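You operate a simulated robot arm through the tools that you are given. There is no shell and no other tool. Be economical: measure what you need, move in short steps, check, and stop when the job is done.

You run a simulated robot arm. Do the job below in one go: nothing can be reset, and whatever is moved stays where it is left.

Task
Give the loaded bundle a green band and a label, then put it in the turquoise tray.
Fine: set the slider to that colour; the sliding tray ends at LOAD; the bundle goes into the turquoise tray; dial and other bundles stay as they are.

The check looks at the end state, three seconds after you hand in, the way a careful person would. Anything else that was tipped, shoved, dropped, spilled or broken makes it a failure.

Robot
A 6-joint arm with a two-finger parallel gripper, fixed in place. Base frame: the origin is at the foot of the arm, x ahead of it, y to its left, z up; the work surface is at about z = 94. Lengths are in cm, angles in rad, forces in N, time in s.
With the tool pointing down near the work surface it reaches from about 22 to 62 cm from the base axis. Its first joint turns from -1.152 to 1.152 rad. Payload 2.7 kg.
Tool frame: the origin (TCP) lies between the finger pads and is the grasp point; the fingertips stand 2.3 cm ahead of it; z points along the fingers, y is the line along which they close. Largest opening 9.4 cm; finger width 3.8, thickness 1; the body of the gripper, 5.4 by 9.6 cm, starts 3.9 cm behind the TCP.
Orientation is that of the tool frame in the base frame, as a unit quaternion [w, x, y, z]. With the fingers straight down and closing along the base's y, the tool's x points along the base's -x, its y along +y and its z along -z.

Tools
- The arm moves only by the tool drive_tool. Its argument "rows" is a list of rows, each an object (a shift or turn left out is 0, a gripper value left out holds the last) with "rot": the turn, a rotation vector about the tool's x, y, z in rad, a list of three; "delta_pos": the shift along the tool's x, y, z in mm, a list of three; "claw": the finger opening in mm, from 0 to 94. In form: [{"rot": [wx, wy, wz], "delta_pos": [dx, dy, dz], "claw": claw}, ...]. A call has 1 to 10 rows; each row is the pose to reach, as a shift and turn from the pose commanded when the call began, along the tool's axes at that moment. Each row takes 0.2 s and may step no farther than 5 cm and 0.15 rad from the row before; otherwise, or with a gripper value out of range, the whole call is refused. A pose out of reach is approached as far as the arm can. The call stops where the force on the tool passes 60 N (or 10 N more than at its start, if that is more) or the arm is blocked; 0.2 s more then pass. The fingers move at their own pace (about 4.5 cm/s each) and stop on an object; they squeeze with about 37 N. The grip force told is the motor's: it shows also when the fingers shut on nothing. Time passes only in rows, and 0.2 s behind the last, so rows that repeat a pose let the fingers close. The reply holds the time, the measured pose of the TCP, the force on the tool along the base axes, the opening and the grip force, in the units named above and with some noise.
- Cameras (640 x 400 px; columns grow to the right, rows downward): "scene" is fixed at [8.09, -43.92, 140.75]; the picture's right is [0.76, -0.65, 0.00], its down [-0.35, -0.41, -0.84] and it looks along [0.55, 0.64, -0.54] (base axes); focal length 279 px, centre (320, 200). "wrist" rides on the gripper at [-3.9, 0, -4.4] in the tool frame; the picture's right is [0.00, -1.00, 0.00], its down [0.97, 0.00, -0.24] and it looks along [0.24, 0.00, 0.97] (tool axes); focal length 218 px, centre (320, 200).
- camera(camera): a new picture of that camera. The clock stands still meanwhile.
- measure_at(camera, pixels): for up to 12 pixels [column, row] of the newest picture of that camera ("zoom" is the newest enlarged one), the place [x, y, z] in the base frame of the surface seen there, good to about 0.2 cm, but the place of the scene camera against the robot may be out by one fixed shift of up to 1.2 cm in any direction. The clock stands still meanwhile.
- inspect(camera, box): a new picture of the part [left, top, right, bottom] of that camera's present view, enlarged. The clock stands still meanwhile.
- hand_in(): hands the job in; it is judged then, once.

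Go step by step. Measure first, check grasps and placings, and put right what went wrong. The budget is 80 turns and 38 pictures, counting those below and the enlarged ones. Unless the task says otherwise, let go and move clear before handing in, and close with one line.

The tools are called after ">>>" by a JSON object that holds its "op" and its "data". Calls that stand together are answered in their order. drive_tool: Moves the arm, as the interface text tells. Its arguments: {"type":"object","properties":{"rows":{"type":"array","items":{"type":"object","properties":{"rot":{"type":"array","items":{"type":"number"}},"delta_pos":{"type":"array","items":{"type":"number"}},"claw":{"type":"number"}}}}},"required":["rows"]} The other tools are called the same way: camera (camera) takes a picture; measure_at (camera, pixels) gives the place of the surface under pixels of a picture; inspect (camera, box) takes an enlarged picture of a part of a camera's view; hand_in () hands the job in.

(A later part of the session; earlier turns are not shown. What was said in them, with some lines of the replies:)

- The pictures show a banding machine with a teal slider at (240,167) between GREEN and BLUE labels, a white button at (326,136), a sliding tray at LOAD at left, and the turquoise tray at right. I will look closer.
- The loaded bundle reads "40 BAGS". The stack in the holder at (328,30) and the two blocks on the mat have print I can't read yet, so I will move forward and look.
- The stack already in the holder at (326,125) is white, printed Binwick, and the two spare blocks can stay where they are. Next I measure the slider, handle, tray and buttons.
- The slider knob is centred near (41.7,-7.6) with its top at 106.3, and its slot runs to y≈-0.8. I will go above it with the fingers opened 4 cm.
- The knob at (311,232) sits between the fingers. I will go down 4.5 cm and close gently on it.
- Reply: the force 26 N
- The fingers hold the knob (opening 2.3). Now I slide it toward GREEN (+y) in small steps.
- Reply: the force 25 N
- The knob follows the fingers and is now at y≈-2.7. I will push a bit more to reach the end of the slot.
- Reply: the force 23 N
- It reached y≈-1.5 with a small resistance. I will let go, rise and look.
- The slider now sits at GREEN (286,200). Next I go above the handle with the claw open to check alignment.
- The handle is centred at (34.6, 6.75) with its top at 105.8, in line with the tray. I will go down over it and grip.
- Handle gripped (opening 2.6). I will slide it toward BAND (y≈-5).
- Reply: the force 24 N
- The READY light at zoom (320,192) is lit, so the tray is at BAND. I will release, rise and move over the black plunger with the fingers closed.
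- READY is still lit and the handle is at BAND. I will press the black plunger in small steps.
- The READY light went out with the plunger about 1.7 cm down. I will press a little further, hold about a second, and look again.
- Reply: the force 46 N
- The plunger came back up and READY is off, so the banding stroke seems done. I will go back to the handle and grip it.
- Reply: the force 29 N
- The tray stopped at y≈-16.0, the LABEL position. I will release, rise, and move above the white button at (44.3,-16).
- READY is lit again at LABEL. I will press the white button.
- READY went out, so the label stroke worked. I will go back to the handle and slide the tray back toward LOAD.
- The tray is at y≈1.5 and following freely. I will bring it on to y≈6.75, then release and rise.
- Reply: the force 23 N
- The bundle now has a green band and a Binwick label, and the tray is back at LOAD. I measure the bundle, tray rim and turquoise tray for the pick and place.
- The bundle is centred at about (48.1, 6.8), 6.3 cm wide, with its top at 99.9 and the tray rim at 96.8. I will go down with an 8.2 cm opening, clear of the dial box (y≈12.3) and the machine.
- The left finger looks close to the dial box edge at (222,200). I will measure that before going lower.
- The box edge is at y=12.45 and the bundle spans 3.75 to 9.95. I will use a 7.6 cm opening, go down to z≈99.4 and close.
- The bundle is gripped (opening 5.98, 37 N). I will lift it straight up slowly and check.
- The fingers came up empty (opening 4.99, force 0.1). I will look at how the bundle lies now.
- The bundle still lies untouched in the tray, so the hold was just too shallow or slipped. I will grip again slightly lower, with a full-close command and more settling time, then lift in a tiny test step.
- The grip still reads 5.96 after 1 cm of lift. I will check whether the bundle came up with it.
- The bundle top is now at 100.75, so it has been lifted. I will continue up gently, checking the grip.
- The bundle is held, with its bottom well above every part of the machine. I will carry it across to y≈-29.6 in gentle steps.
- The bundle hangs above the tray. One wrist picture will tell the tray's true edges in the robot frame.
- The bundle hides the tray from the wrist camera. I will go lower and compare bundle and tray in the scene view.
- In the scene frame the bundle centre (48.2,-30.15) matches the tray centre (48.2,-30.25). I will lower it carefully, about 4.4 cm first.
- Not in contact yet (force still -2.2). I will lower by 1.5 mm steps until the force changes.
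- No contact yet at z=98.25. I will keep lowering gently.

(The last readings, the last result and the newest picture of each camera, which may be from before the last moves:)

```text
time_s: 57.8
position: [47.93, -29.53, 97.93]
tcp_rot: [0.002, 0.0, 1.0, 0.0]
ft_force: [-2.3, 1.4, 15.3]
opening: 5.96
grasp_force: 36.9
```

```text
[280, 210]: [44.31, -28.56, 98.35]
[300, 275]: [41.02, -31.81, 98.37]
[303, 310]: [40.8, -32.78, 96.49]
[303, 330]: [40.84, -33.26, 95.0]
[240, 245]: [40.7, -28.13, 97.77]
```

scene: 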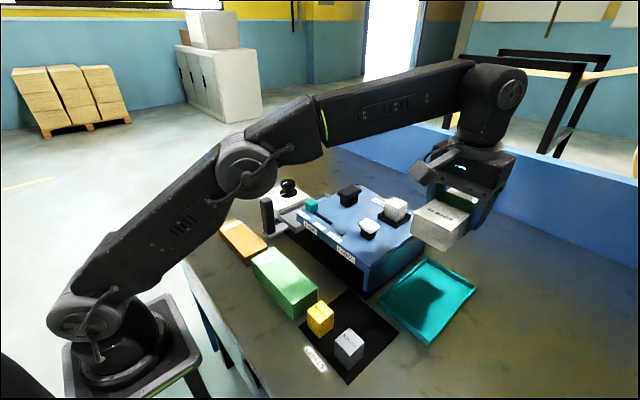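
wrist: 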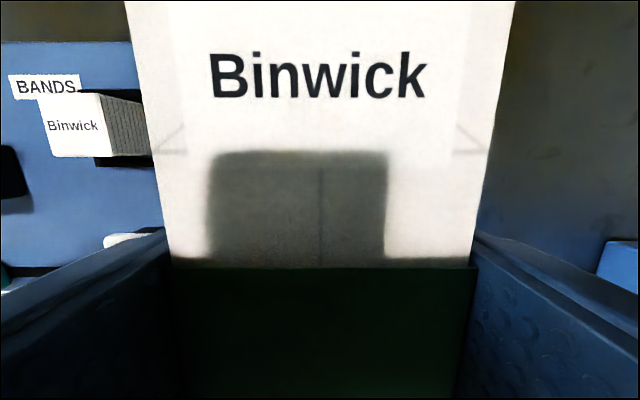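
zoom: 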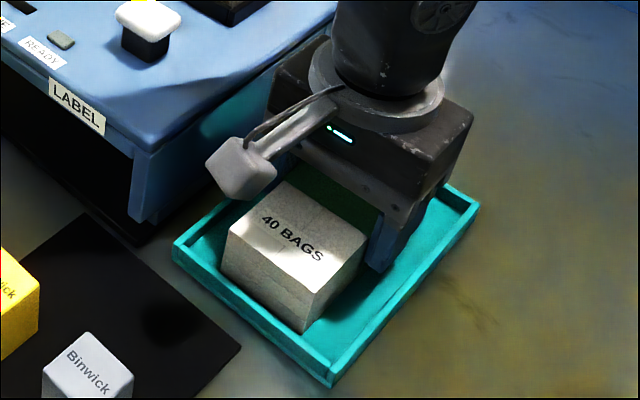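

The force rose to 15 N at z=97.9, so the bundle rests on the tray floor. I will open a little (7.6 cm), rise straight up, and move clear.

>>> {"op": "drive_tool", "data": {"rows": [{"claw": 76}, {"claw": 76}, {"claw": 76}, {"delta_pos": [0, 0, -15]}, {"delta_pos": [0, 0, -40]}, {"delta_pos": [0, 0, -80]}, {"delta_pos": [0, 0, -120]}, {"delta_pos": [0, 0, -160]}, {"delta_pos": [0, 0, -200]}, {"delta_pos": [0, 0, -220]}]}}

>>> {"op": "camera", "data": {"camera": "scene"}}

>>> {"op": "camera", "data": {"camera": "wrist"}}

```text
time_s: 60.0
position: [47.65, -29.16, 119.6]
tcp_rot: [0.0, 0.0, 1.0, 0.001]
ft_force: [0.1, -0.2, 0.7]
opening: 7.62
grasp_force: 0.0
out of reach, approached as far as the arm can: row 10
```

```text
2 pictures are left
```

scene: 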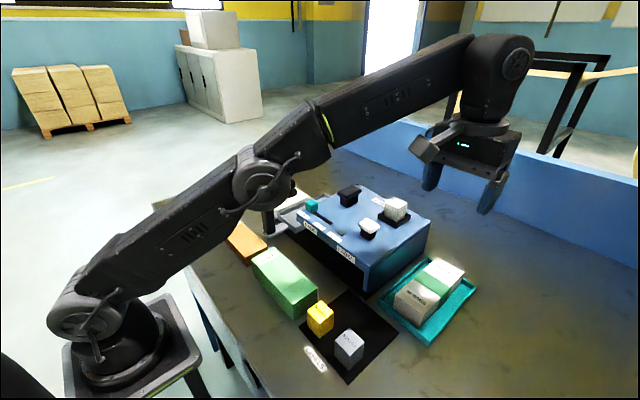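

```text
1 pictures are left
```

wrist: 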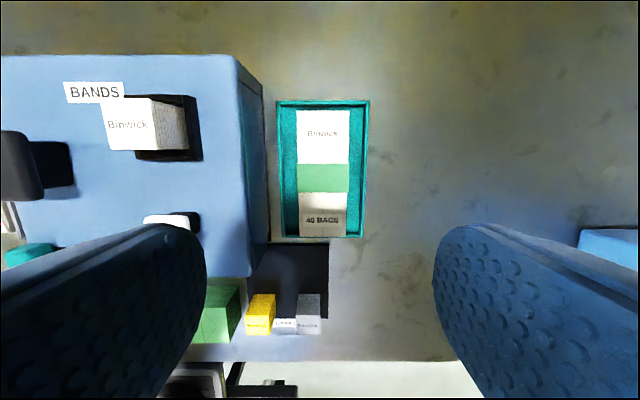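

The banded, labelled bundle lies flat inside the turquoise tray (wrist 323,170). The gripper is clear, the slide tray is at LOAD and the slider is on GREEN, so I hand in.

>>> {"op": "hand_in", "data": {}}

```text
The job is handed in.
```

The 40-bag bundle has its green band and Binwick label and lies flat in the turquoise tray; the slider is on GREEN, the sliding tray is back at LOAD, and I didn't touch the dial or the other bundles.
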